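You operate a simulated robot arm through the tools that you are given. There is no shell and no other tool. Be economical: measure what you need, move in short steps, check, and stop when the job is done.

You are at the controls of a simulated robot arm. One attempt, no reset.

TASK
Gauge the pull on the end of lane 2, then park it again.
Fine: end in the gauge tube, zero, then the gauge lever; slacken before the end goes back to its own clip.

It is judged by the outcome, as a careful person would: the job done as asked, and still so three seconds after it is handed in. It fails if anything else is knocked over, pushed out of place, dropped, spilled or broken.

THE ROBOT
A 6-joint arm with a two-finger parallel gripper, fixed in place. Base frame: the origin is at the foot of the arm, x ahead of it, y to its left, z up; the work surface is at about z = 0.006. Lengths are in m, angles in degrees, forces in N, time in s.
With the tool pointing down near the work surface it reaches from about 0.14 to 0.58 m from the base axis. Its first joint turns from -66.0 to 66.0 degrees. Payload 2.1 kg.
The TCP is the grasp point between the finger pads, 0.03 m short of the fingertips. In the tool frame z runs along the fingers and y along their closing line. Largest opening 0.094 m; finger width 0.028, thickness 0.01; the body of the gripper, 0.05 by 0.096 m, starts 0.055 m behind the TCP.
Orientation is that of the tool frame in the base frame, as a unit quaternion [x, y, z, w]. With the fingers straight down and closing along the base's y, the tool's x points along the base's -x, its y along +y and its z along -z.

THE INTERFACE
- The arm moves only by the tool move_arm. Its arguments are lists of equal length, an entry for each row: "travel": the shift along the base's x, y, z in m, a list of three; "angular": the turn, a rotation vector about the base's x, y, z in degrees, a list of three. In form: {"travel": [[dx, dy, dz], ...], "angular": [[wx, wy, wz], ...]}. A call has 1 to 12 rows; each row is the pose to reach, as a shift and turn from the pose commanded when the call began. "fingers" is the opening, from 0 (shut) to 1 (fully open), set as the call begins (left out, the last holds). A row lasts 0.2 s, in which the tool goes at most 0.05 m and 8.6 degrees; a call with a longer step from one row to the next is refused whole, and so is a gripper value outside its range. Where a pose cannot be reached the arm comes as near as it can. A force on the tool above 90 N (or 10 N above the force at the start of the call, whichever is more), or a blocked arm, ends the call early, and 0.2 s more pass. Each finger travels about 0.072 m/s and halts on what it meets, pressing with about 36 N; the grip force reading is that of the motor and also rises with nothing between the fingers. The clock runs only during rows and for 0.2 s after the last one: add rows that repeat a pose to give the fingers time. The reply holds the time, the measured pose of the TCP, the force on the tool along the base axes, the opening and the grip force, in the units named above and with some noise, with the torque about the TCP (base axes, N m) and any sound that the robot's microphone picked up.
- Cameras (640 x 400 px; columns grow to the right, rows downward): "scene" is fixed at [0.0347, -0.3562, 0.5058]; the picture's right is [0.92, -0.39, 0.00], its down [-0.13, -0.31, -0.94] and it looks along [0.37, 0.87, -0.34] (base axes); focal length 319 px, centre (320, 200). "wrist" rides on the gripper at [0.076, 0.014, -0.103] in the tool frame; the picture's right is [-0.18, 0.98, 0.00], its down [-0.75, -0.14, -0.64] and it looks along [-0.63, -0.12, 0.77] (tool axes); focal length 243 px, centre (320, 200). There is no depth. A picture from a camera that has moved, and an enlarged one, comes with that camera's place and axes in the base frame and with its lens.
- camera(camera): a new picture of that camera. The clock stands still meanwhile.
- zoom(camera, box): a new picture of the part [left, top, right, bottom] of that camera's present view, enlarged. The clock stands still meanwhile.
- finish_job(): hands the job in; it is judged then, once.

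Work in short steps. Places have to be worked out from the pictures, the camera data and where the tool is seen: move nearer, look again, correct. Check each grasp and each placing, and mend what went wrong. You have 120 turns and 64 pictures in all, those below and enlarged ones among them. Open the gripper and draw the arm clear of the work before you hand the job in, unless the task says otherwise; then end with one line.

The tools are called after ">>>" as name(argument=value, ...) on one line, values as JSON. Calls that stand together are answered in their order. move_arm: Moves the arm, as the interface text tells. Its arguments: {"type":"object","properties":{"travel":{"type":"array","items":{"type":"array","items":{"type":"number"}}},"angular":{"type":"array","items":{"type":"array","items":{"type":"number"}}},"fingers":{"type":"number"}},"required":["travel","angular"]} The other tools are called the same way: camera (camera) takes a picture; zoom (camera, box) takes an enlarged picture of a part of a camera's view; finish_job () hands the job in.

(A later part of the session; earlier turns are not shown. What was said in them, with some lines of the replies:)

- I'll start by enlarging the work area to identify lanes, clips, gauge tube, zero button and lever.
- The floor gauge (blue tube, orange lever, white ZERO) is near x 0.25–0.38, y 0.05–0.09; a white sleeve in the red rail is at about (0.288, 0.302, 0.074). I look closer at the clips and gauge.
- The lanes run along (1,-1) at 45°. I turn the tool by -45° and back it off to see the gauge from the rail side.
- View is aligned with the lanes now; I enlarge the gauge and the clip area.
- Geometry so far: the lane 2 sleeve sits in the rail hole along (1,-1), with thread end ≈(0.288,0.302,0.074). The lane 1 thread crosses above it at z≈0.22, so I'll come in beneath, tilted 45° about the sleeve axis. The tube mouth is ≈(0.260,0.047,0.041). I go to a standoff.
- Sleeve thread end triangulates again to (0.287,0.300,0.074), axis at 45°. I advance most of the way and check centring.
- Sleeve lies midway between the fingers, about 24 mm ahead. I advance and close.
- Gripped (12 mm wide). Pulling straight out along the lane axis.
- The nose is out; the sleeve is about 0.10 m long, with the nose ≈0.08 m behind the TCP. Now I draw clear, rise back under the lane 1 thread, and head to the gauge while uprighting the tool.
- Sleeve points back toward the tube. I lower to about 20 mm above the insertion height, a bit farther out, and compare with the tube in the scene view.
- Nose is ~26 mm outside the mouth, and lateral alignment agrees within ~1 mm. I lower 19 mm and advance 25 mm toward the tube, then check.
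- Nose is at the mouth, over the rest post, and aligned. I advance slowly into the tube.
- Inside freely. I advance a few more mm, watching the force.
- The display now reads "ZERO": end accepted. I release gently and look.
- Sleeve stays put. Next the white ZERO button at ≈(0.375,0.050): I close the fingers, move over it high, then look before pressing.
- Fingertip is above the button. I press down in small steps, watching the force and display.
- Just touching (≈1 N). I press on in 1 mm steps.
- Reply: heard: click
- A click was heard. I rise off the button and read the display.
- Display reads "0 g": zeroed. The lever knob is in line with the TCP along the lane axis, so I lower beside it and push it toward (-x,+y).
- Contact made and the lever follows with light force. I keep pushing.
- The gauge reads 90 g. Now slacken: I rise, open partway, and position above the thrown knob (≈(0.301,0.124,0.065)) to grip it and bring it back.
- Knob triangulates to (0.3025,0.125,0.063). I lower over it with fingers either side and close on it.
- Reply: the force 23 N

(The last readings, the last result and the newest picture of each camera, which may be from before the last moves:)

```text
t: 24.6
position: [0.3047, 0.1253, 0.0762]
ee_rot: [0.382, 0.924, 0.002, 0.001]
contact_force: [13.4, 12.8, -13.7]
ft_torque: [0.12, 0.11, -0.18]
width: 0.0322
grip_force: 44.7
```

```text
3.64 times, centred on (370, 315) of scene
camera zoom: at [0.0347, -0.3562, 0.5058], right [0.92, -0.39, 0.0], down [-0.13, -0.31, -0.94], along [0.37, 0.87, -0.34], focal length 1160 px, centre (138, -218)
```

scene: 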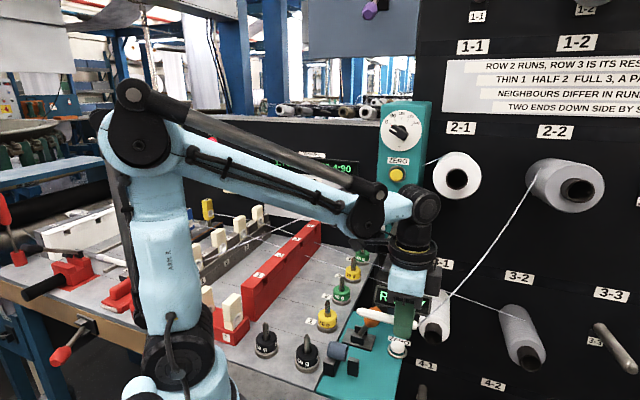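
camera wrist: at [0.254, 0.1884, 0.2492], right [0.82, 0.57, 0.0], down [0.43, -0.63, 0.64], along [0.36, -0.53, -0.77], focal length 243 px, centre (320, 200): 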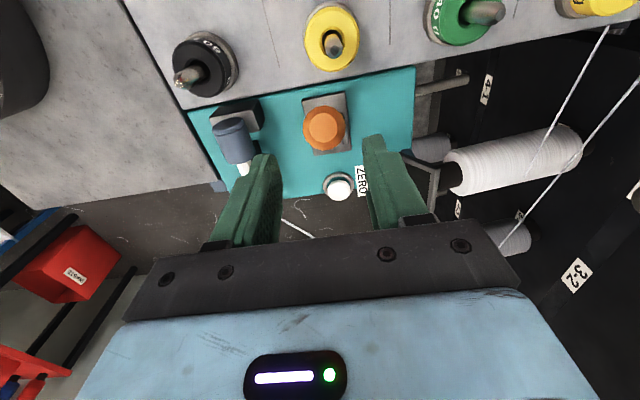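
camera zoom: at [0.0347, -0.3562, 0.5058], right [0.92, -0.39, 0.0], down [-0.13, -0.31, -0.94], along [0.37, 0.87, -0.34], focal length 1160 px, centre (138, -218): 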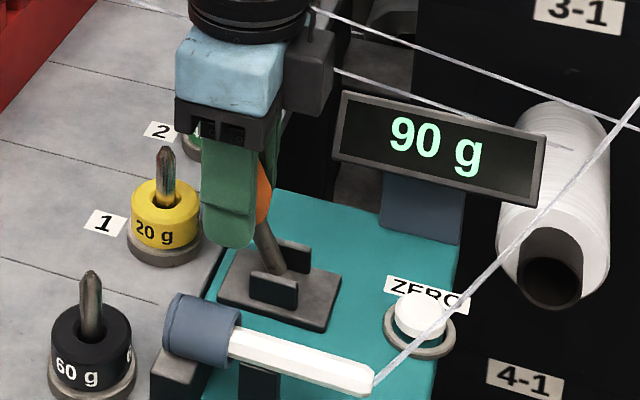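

Knob held, slightly off-centre. I nudge to centre and swing it back along its arc.

>>> move_arm(travel=[[0.0015, 0.0015, 0], [0.0055, -0.0025, 0.0025], [0.0105, -0.0075, 0.005], [0.0155, -0.0125, 0.0065], [0.0205, -0.0175, 0.0065]], angular=[[0, 0, 0], [0, 0, 0], [0, 0, 0], [0, 0, 0], [0, 0, 0]])

>>> zoom(camera="scene", box=[300, 260, 440, 370])

```text
t: 25.8
position: [0.3226, 0.1069, 0.0806]
ee_rot: [0.382, 0.924, -0.003, -0.004]
contact_force: [-32.1, -2.3, 15.0]
ft_torque: [0.95, 0.98, 0.01]
width: 0.0318
grip_force: 45.1
```

```text
3.64 times, centred on (370, 315) of scene
camera zoom: at [0.0346, -0.3563, 0.5058], right [0.92, -0.39, 0.0], down [-0.13, -0.31, -0.94], along [0.37, 0.87, -0.34], focal length 1160 px, centre (138, -218)
```

zoom: 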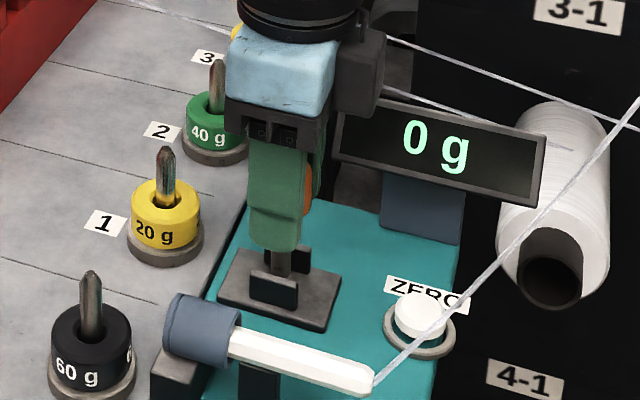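

Reading back at 0 g, but force is building up from the grip. I correct the side offset and continue a little further along the arc.

>>> move_arm(travel=[[-0.001, -0.001, 0.0], [0.003, -0.005, -0.001], [0.007, -0.009, -0.002], [0.011, -0.013, -0.0035]], angular=[[0, 0, 0], [0, 0, 0], [0, 0, 0], [0, 0, 0]])

```text
t: 26.8
position: [0.3339, 0.0943, 0.0782]
ee_rot: [0.382, 0.924, -0.002, -0.003]
contact_force: [-21.6, 3.5, 16.2]
ft_torque: [0.94, 1.07, 0.09]
width: 0.0318
grip_force: 44.5
```

Past centre now; I open the fingers to release and look.

>>> move_arm(travel=[[0, 0, 0], [0, 0, 0], [0, 0, 0]], angular=[[0, 0, 0], [0, 0, 0], [0, 0, 0]], fingers=0.55)

>>> move_arm(travel=[[0, 0, 0.03], [0, 0, 0.07]], angular=[[0, 0, 0], [0, 0, 0]])

>>> zoom(camera="scene", box=[300, 260, 440, 370])

```text
t: 27.6
position: [0.3362, 0.0946, 0.078]
ee_rot: [0.383, 0.924, 0.0, 0.0]
contact_force: [-0.3, 0.6, -0.1]
ft_torque: [0.02, -0.01, 0.02]
width: 0.0517
grip_force: 0.0
```

```text
t: 28.2
position: [0.3351, 0.0953, 0.148]
ee_rot: [0.382, 0.924, 0.0, 0.0]
contact_force: [-0.1, -0.3, -0.2]
ft_torque: [-0.01, -0.02, 0.01]
width: 0.0515
grip_force: 0.1
```

```text
3.64 times, centred on (370, 315) of scene
camera zoom: at [0.0346, -0.3562, 0.5058], right [0.92, -0.39, 0.0], down [-0.13, -0.31, -0.94], along [0.37, 0.87, -0.34], focal length 1160 px, centre (138, -218)
```

zoom: 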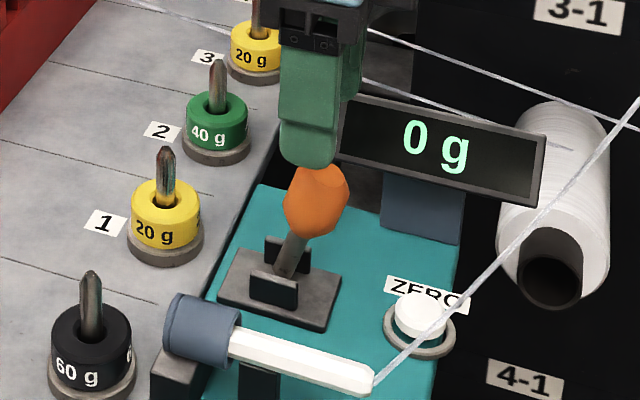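

The gauge shows 0 g; the lever is ~7 mm short of its original rest. I finish it by pushing from behind with closed fingers.

>>> move_arm(travel=[[-0.014, 0.012, 0], [-0.029, 0.0245, 0], [-0.029, 0.0245, 0], [-0.029, 0.0245, 0]], angular=[[0, 0, 0], [0, 0, 0], [0, 0, 0], [0, 0, 0]], fingers=0)

>>> move_arm(travel=[[0, 0, -0.035], [0, 0, -0.068], [0.005, -0.005, -0.068], [0.01, -0.01, -0.068], [0.014, -0.014, -0.068]], angular=[[0, 0, 0], [0, 0, 0], [0, 0, 0], [0, 0, 0], [0, 0, 0]])

>>> zoom(camera="scene", box=[300, 260, 440, 370])

```text
t: 29.2
position: [0.3056, 0.1198, 0.1475]
ee_rot: [0.383, 0.924, 0.0, 0.0]
contact_force: [-0.1, -0.3, -0.3]
ft_torque: [0.0, -0.02, -0.04]
width: 0.0
grip_force: 33.1
```

```text
t: 30.4
position: [0.3155, 0.1091, 0.0801]
ee_rot: [0.38, 0.925, 0.002, -0.008]
contact_force: [-37.8, 28.9, 20.3]
ft_torque: [0.05, 0.71, 0.0]
width: 0.0002
grip_force: 33.1
```

```text
3.64 times, centred on (370, 315) of scene
camera zoom: at [0.0346, -0.3562, 0.5058], right [0.92, -0.39, 0.0], down [-0.13, -0.31, -0.94], along [0.37, 0.87, -0.34], focal length 1160 px, centre (138, -218)
```

zoom: 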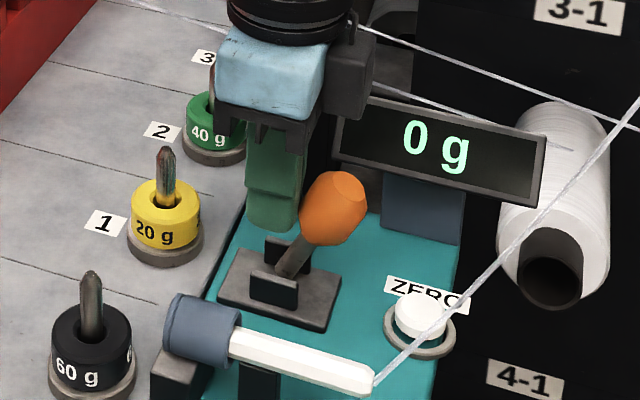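

Lever is at its stop, fully slackened. I back off, rise, and check the state.

>>> move_arm(travel=[[-0.008, 0.008, 0], [-0.008, 0.008, 0.03], [-0.008, 0.008, 0.07]], angular=[[0, 0, 0], [0, 0, 0], [0, 0, 0]])

>>> move_arm(travel=[[0, -0.04, 0], [-0.005, -0.08, 0], [-0.013, -0.1063, 0]], angular=[[0, 0, 0], [0, 0, 0], [0, 0, 0]], fingers=0.3)

>>> zoom(camera="scene", box=[300, 270, 440, 380])

>>> camera(camera="wrist")

```text
t: 31.2
position: [0.3118, 0.1138, 0.1524]
ee_rot: [0.383, 0.924, 0.0, 0.0]
contact_force: [0.0, 0.1, 0.8]
ft_torque: [-0.03, 0.02, 0.0]
width: 0.0002
grip_force: 33.3
```

```text
t: 32.0
position: [0.2973, 0.0059, 0.1507]
ee_rot: [0.382, 0.924, 0.0, -0.001]
contact_force: [-0.5, 0.0, -0.2]
ft_torque: [0.02, 0.03, -0.02]
width: 0.0282
grip_force: 0.1
```

```text
3.64 times, centred on (370, 325) of scene
camera zoom: at [0.0347, -0.3562, 0.5058], right [0.92, -0.39, 0.0], down [-0.13, -0.31, -0.94], along [0.37, 0.87, -0.34], focal length 1160 px, centre (138, -254)
```

zoom: 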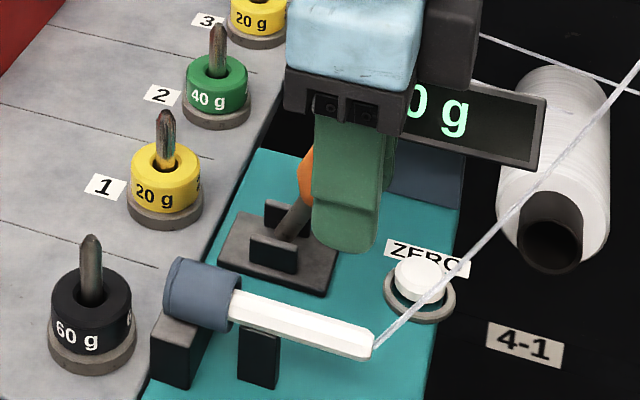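

```text
15 pictures are left
camera wrist: at [0.2523, 0.0698, 0.253], right [0.82, 0.57, 0.0], down [0.43, -0.63, 0.64], along [0.36, -0.53, -0.77], focal length 243 px, centre (320, 200)
```

wrist: 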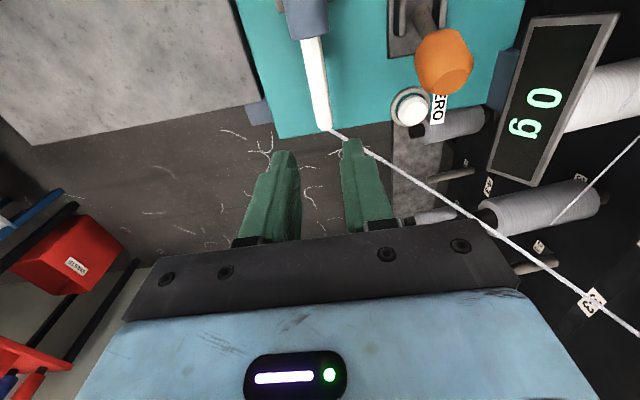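

State: 0 g, slack, sleeve still in the tube. I lower to the recorded grasp position and close.

>>> move_arm(travel=[[-0.003, 0.007, -0.03], [-0.003, 0.007, -0.07], [-0.003, 0.007, -0.0965]], angular=[[0, 0, 0], [0, 0, 0], [0, 0, 0]])

>>> move_arm(travel=[[0, 0, 0], [0, 0, 0], [0, 0, 0]], angular=[[0, 0, 0], [0, 0, 0], [0, 0, 0]], fingers=0)

>>> zoom(camera="scene", box=[300, 270, 440, 380])

```text
t: 32.8
position: [0.2953, 0.0137, 0.0513]
ee_rot: [0.383, 0.924, 0.0, 0.0]
contact_force: [-0.9, 1.2, -0.7]
ft_torque: [0.02, -0.01, 0.02]
width: 0.0281
grip_force: 0.0
```

```text
t: 33.6
position: [0.2956, 0.0144, 0.0521]
ee_rot: [0.381, 0.924, 0.0, 0.0]
contact_force: [0.1, -0.1, -4.8]
ft_torque: [-0.12, -0.1, -0.01]
width: 0.012
grip_force: 35.8
```

```text
3.64 times, centred on (370, 325) of scene
camera zoom: at [0.0347, -0.3562, 0.5058], right [0.92, -0.39, 0.0], down [-0.13, -0.31, -0.94], along [0.37, 0.87, -0.34], focal length 1160 px, centre (138, -254)
```

zoom: 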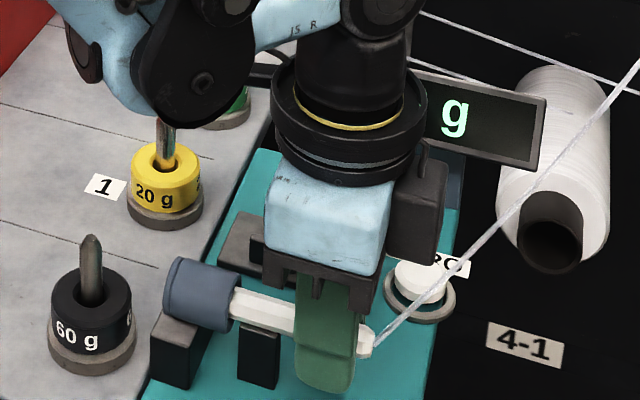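

Held again at the same spot (12 mm). I withdraw the sleeve straight out of the tube and lift.

>>> move_arm(travel=[[0.005, -0.005, 0.001], [0.012, -0.012, 0.0015], [0.02, -0.02, 0.002], [0.03, -0.03, 0.002], [0.0395, -0.0395, 0.002], [0.0395, -0.0395, 0.03], [0.036, -0.036, 0.065], [0.0313, -0.033, 0.104]], angular=[[0, 0, 0], [0, 0, 0], [0, 0, 0], [0, 0, 0], [0, 0, 0], [0, 0, 0], [0, 0, 0], [0, 0, 0]])

>>> camera(camera="scene")

```text
t: 35.4
position: [0.3258, -0.0187, 0.1575]
ee_rot: [0.383, 0.924, 0.0, 0.0]
contact_force: [0.1, 0.9, -0.2]
ft_torque: [-0.02, 0.01, 0.04]
width: 0.0125
grip_force: 35.8
```

```text
13 pictures are left
```

scene: 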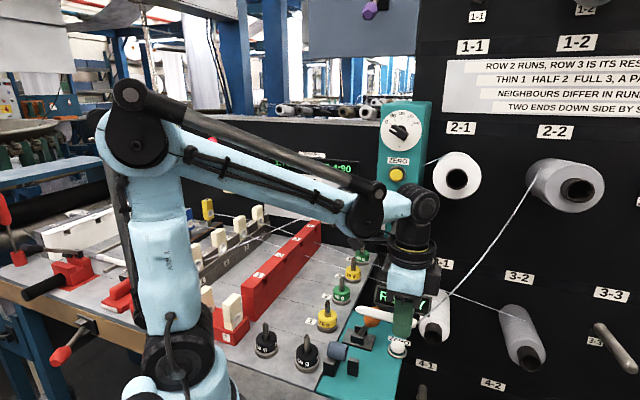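

Sleeve is out. I retrace the path to in front of the rail, tilting to 45° to stay below the lane 1 thread.

>>> move_arm(travel=[[-0.0106, 0.036, 0], [-0.0186, 0.066, 0], [-0.0256, 0.096, 0], [-0.0306, 0.126, 0], [-0.0356, 0.156, 0], [-0.0406, 0.186, 0], [-0.0426, 0.216, -0.005], [-0.0426, 0.246, -0.02]], angular=[[4, -4, 0], [8, -8, 0], [12, -12, 0], [16, -16, 0], [20, -20, 0], [24, -24, 0], [28, -28, 0], [31.8, -31.8, 0]])

>>> camera(camera="wrist")

```text
t: 37.2
position: [0.2853, 0.2276, 0.1373]
ee_rot: [0.354, 0.853, 0.355, 0.147]
contact_force: [1.2, 0.5, -1.3]
ft_torque: [0.02, -0.02, -0.01]
width: 0.0121
grip_force: 35.8
```

```text
12 pictures are left
camera wrist: at [0.1859, 0.2371, 0.2204], right [0.62, 0.36, 0.7], down [0.14, -0.92, 0.35], along [0.77, -0.12, -0.63], focal length 243 px, centre (320, 200)
```

wrist: 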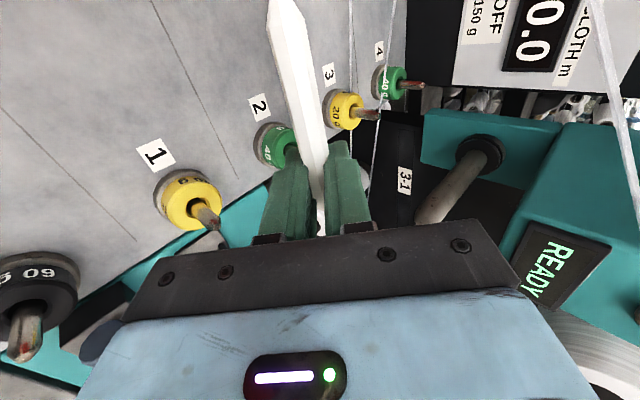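

Orientation and grasp match. I descend to the pre-insertion point in front of clip 2.

>>> move_arm(travel=[[0.0094, 0.0187, -0.02], [0.0194, 0.0357, -0.037], [0.0197, 0.0461, -0.053]], angular=[[0, 0, 0], [0, 0, 0], [0, 0, 0]])

>>> zoom(camera="wrist", box=[190, 0, 450, 260])

>>> zoom(camera="scene", box=[230, 210, 350, 310])

```text
t: 38.0
position: [0.3044, 0.2743, 0.0844]
ee_rot: [0.354, 0.853, 0.354, 0.147]
contact_force: [-0.6, -0.3, -0.5]
ft_torque: [-0.02, -0.02, -0.01]
width: 0.0123
grip_force: 35.6
```

```text
1.54 times, centred on (320, 130) of wrist
camera zoom: at [0.2049, 0.2836, 0.1668], right [0.62, 0.36, 0.7], down [0.14, -0.92, 0.35], along [0.77, -0.12, -0.63], focal length 373 px, centre (320, 308)
```

zoom: 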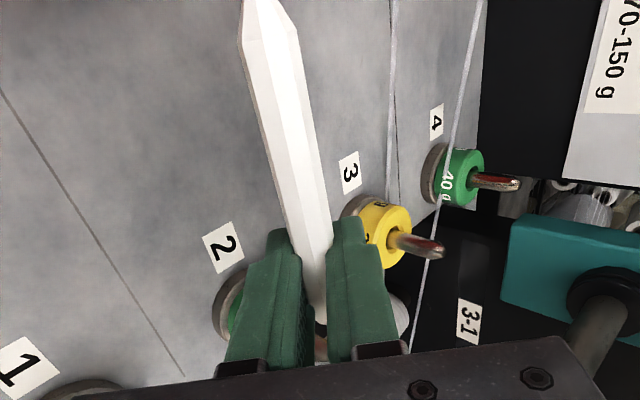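

```text
4.00 times, centred on (290, 260) of scene
camera zoom: at [0.0347, -0.3562, 0.5058], right [0.92, -0.39, 0.0], down [-0.13, -0.31, -0.94], along [0.37, 0.87, -0.34], focal length 1276 px, centre (440, -40)
```

zoom: 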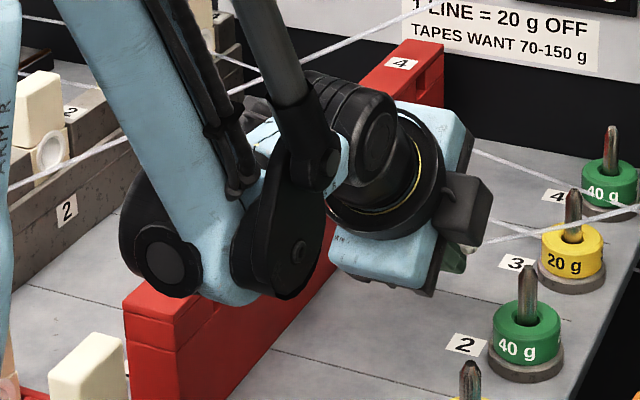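

Sleeve pose in the gripper matches the earlier one. I move along the axis toward the clip hole, just past the face, and check the force.

>>> move_arm(travel=[[-0.0036, 0.0038, -0.0015], [-0.0073, 0.0076, -0.003], [-0.011, 0.0113, -0.003], [-0.0145, 0.0148, -0.003], [-0.018, 0.0183, -0.003]], angular=[[0, 0, 0], [0, 0, 0], [0, 0, 0], [0, 0, 0], [0, 0, 0]])

>>> zoom(camera="wrist", box=[190, 0, 450, 260])

```text
t: 39.2
position: [0.286, 0.2904, 0.0814]
ee_rot: [0.353, 0.854, 0.354, 0.146]
contact_force: [-0.4, -0.2, 0.4]
ft_torque: [0.01, 0.01, -0.01]
width: 0.0122
grip_force: 35.6
```

```text
1.54 times, centred on (320, 130) of wrist
camera zoom: at [0.1869, 0.3004, 0.1637], right [0.62, 0.36, 0.69], down [0.14, -0.92, 0.35], along [0.77, -0.12, -0.63], focal length 373 px, centre (320, 308)
```

zoom: 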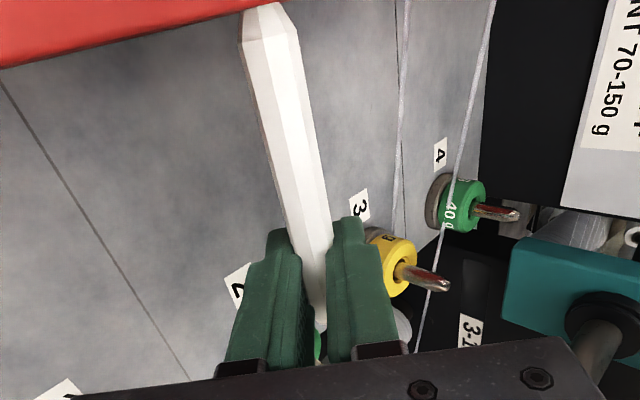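

Nose is just at the rail with no force. I continue into the hole in small steps.

>>> move_arm(travel=[[-0.0035, 0.004, 0], [-0.007, 0.0078, 0], [-0.0105, 0.0115, 0], [-0.0132, 0.0148, 0.0003]], angular=[[0, 0, 0], [0, 0, 0], [0, 0, 0], [0, 0, 0]])

>>> zoom(camera="wrist", box=[190, 0, 450, 260])

```text
t: 40.2
position: [0.2726, 0.3063, 0.0813]
ee_rot: [0.354, 0.853, 0.354, 0.146]
contact_force: [0.3, -0.4, -0.2]
ft_torque: [-0.03, 0.03, -0.01]
width: 0.0121
grip_force: 36.3
```

```text
1.54 times, centred on (320, 130) of wrist
camera zoom: at [0.1738, 0.3155, 0.1638], right [0.62, 0.36, 0.69], down [0.14, -0.92, 0.35], along [0.77, -0.12, -0.63], focal length 373 px, centre (320, 308)
```

zoom: 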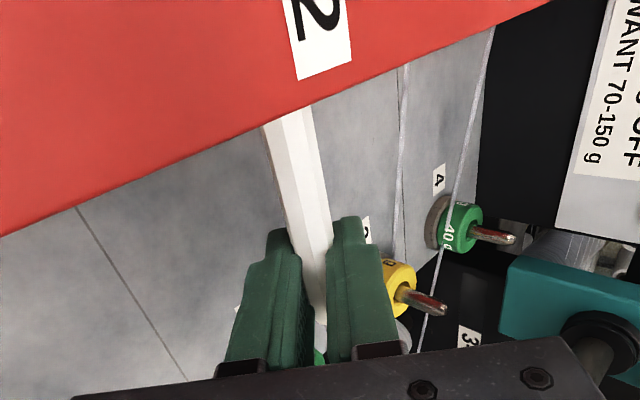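

Entering freely. Last ~6 mm to the original depth.

>>> move_arm(travel=[[-0.002, 0.002, 0], [-0.004, 0.0038, 0], [-0.0043, 0.0042, 0]], angular=[[0, 0, 0], [0, 0, 0], [0, 0, 0]])

>>> zoom(camera="wrist", box=[190, 0, 450, 260])

```text
t: 41.0
position: [0.2696, 0.3103, 0.0814]
ee_rot: [0.353, 0.854, 0.353, 0.146]
contact_force: [0.7, -0.7, 0.5]
ft_torque: [0.03, 0.0, -0.02]
width: 0.0121
grip_force: 36.2
```

```text
1.54 times, centred on (320, 130) of wrist
camera zoom: at [0.1701, 0.3201, 0.1636], right [0.62, 0.36, 0.69], down [0.14, -0.92, 0.35], along [0.77, -0.12, -0.63], focal length 373 px, centre (320, 308)
```

zoom: 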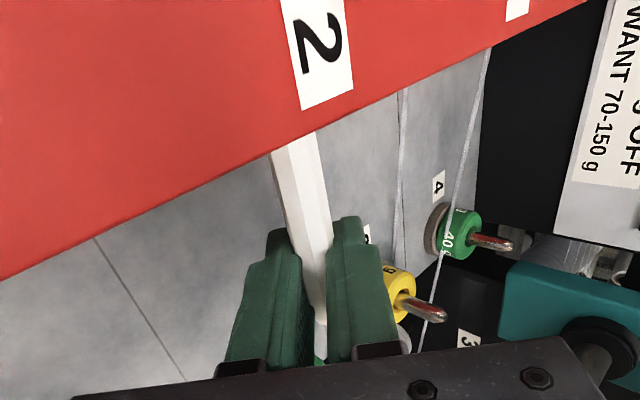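

Nearly identical to the original view; I add 1 mm, then release.

>>> move_arm(travel=[[-0.001, 0.0008, 0], [-0.001, 0.0008, 0]], angular=[[0, 0, 0], [0, 0, 0]])

>>> move_arm(travel=[[0, 0, 0], [0, 0, 0], [0, 0, 0]], angular=[[0, 0, 0], [0, 0, 0], [0, 0, 0]], fingers=0.4)

>>> zoom(camera="wrist", box=[190, 0, 450, 260])

```text
t: 41.6
position: [0.2688, 0.3111, 0.0823]
ee_rot: [0.354, 0.853, 0.354, 0.147]
contact_force: [-0.1, 1.0, -0.2]
ft_torque: [-0.03, -0.02, -0.02]
width: 0.0124
grip_force: 35.9
```

```text
t: 42.4
position: [0.2682, 0.3119, 0.0807]
ee_rot: [0.354, 0.853, 0.354, 0.147]
contact_force: [0.4, 0.9, -0.6]
ft_torque: [-0.02, 0.01, -0.01]
width: 0.0376
grip_force: 0.1
```

```text
1.54 times, centred on (320, 130) of wrist
camera zoom: at [0.169, 0.3208, 0.1637], right [0.62, 0.36, 0.69], down [0.14, -0.92, 0.35], along [0.77, -0.12, -0.63], focal length 373 px, centre (320, 308)
```

zoom: 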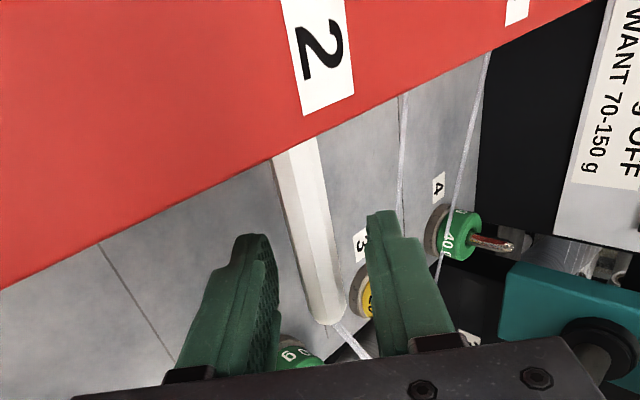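

The sleeve sits in clip 2 at its original depth. I back out along the tool axis, then upright and draw clear.

>>> move_arm(travel=[[-0.012, -0.012, 0.017], [-0.026, -0.026, 0.036], [-0.04, -0.04, 0.0565], [-0.055, -0.06, 0.08], [-0.07, -0.085, 0.1], [-0.085, -0.105, 0.12], [-0.1, -0.127, 0.14], [-0.11, -0.129, 0.17], [-0.11, -0.129, 0.195]], angular=[[0, 0, 0], [0, 0, 0], [0, 0, 0], [-5.4, 5.4, 0], [-10.8, 10.8, 0], [-16, 16, 0], [-21.5, 21.5, 0], [-26.7, 26.7, 0], [-31.8, 31.8, 0]])

>>> zoom(camera="scene", box=[200, 180, 440, 380])

>>> zoom(camera="scene", box=[235, 235, 335, 310])

```text
t: 44.4
position: [0.1591, 0.1817, 0.2769]
ee_rot: [0.382, 0.924, -0.001, 0.0]
contact_force: [-0.2, 0.4, -0.3]
ft_torque: [-0.01, 0.0, -0.02]
width: 0.0374
grip_force: 0.2
```

```text
2.00 times, centred on (320, 280) of scene
camera zoom: at [0.0346, -0.3563, 0.5058], right [0.92, -0.39, 0.0], down [-0.13, -0.31, -0.94], along [0.37, 0.87, -0.34], focal length 638 px, centre (320, 40)
```

zoom: 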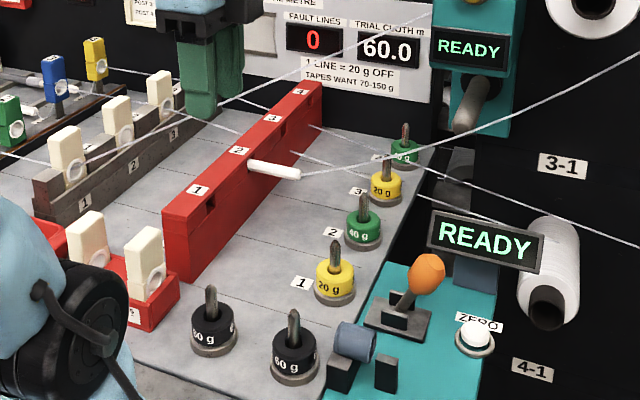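

```text
5.33 times, centred on (285, 272) of scene
camera zoom: at [0.0346, -0.3563, 0.5058], right [0.92, -0.39, 0.0], down [-0.13, -0.31, -0.94], along [0.37, 0.87, -0.34], focal length 1702 px, centre (507, -187)
```

zoom: 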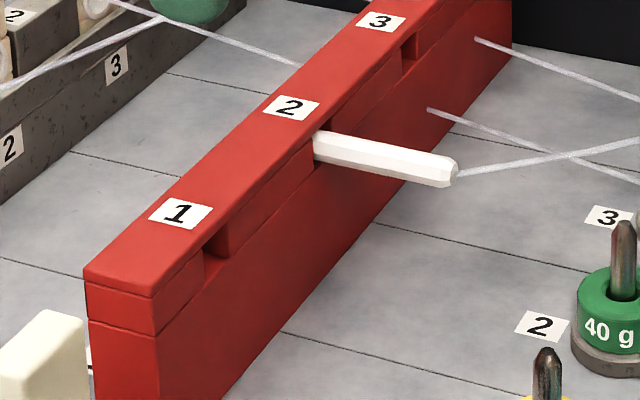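

Everything matches the start: the end is in clip 2, the lever is slack, the gauge shows READY, and the weights are in place. I open the gripper, rise clear, and hand in.

>>> move_arm(travel=[[0, 0, 0.03], [0.01, 0, 0.06], [0.02, 0, 0.1], [0.02, 0, 0.1]], angular=[[0, 0, 0], [0, 0, 0], [0, 0, 0], [0, 0, 0]], fingers=1)

>>> finish_job()

```text
t: 45.4
position: [0.1774, 0.1825, 0.3785]
ee_rot: [0.383, 0.924, 0.0, 0.0]
contact_force: [0.2, -0.7, -0.6]
ft_torque: [0.01, -0.02, 0.0]
width: 0.094
grip_force: 0.0
```

```text
The job is handed in.
```

The pull on the lane 2 end measured 90 g with the gauge zeroed first; I then slackened the lever and parked the end back in clip 2.
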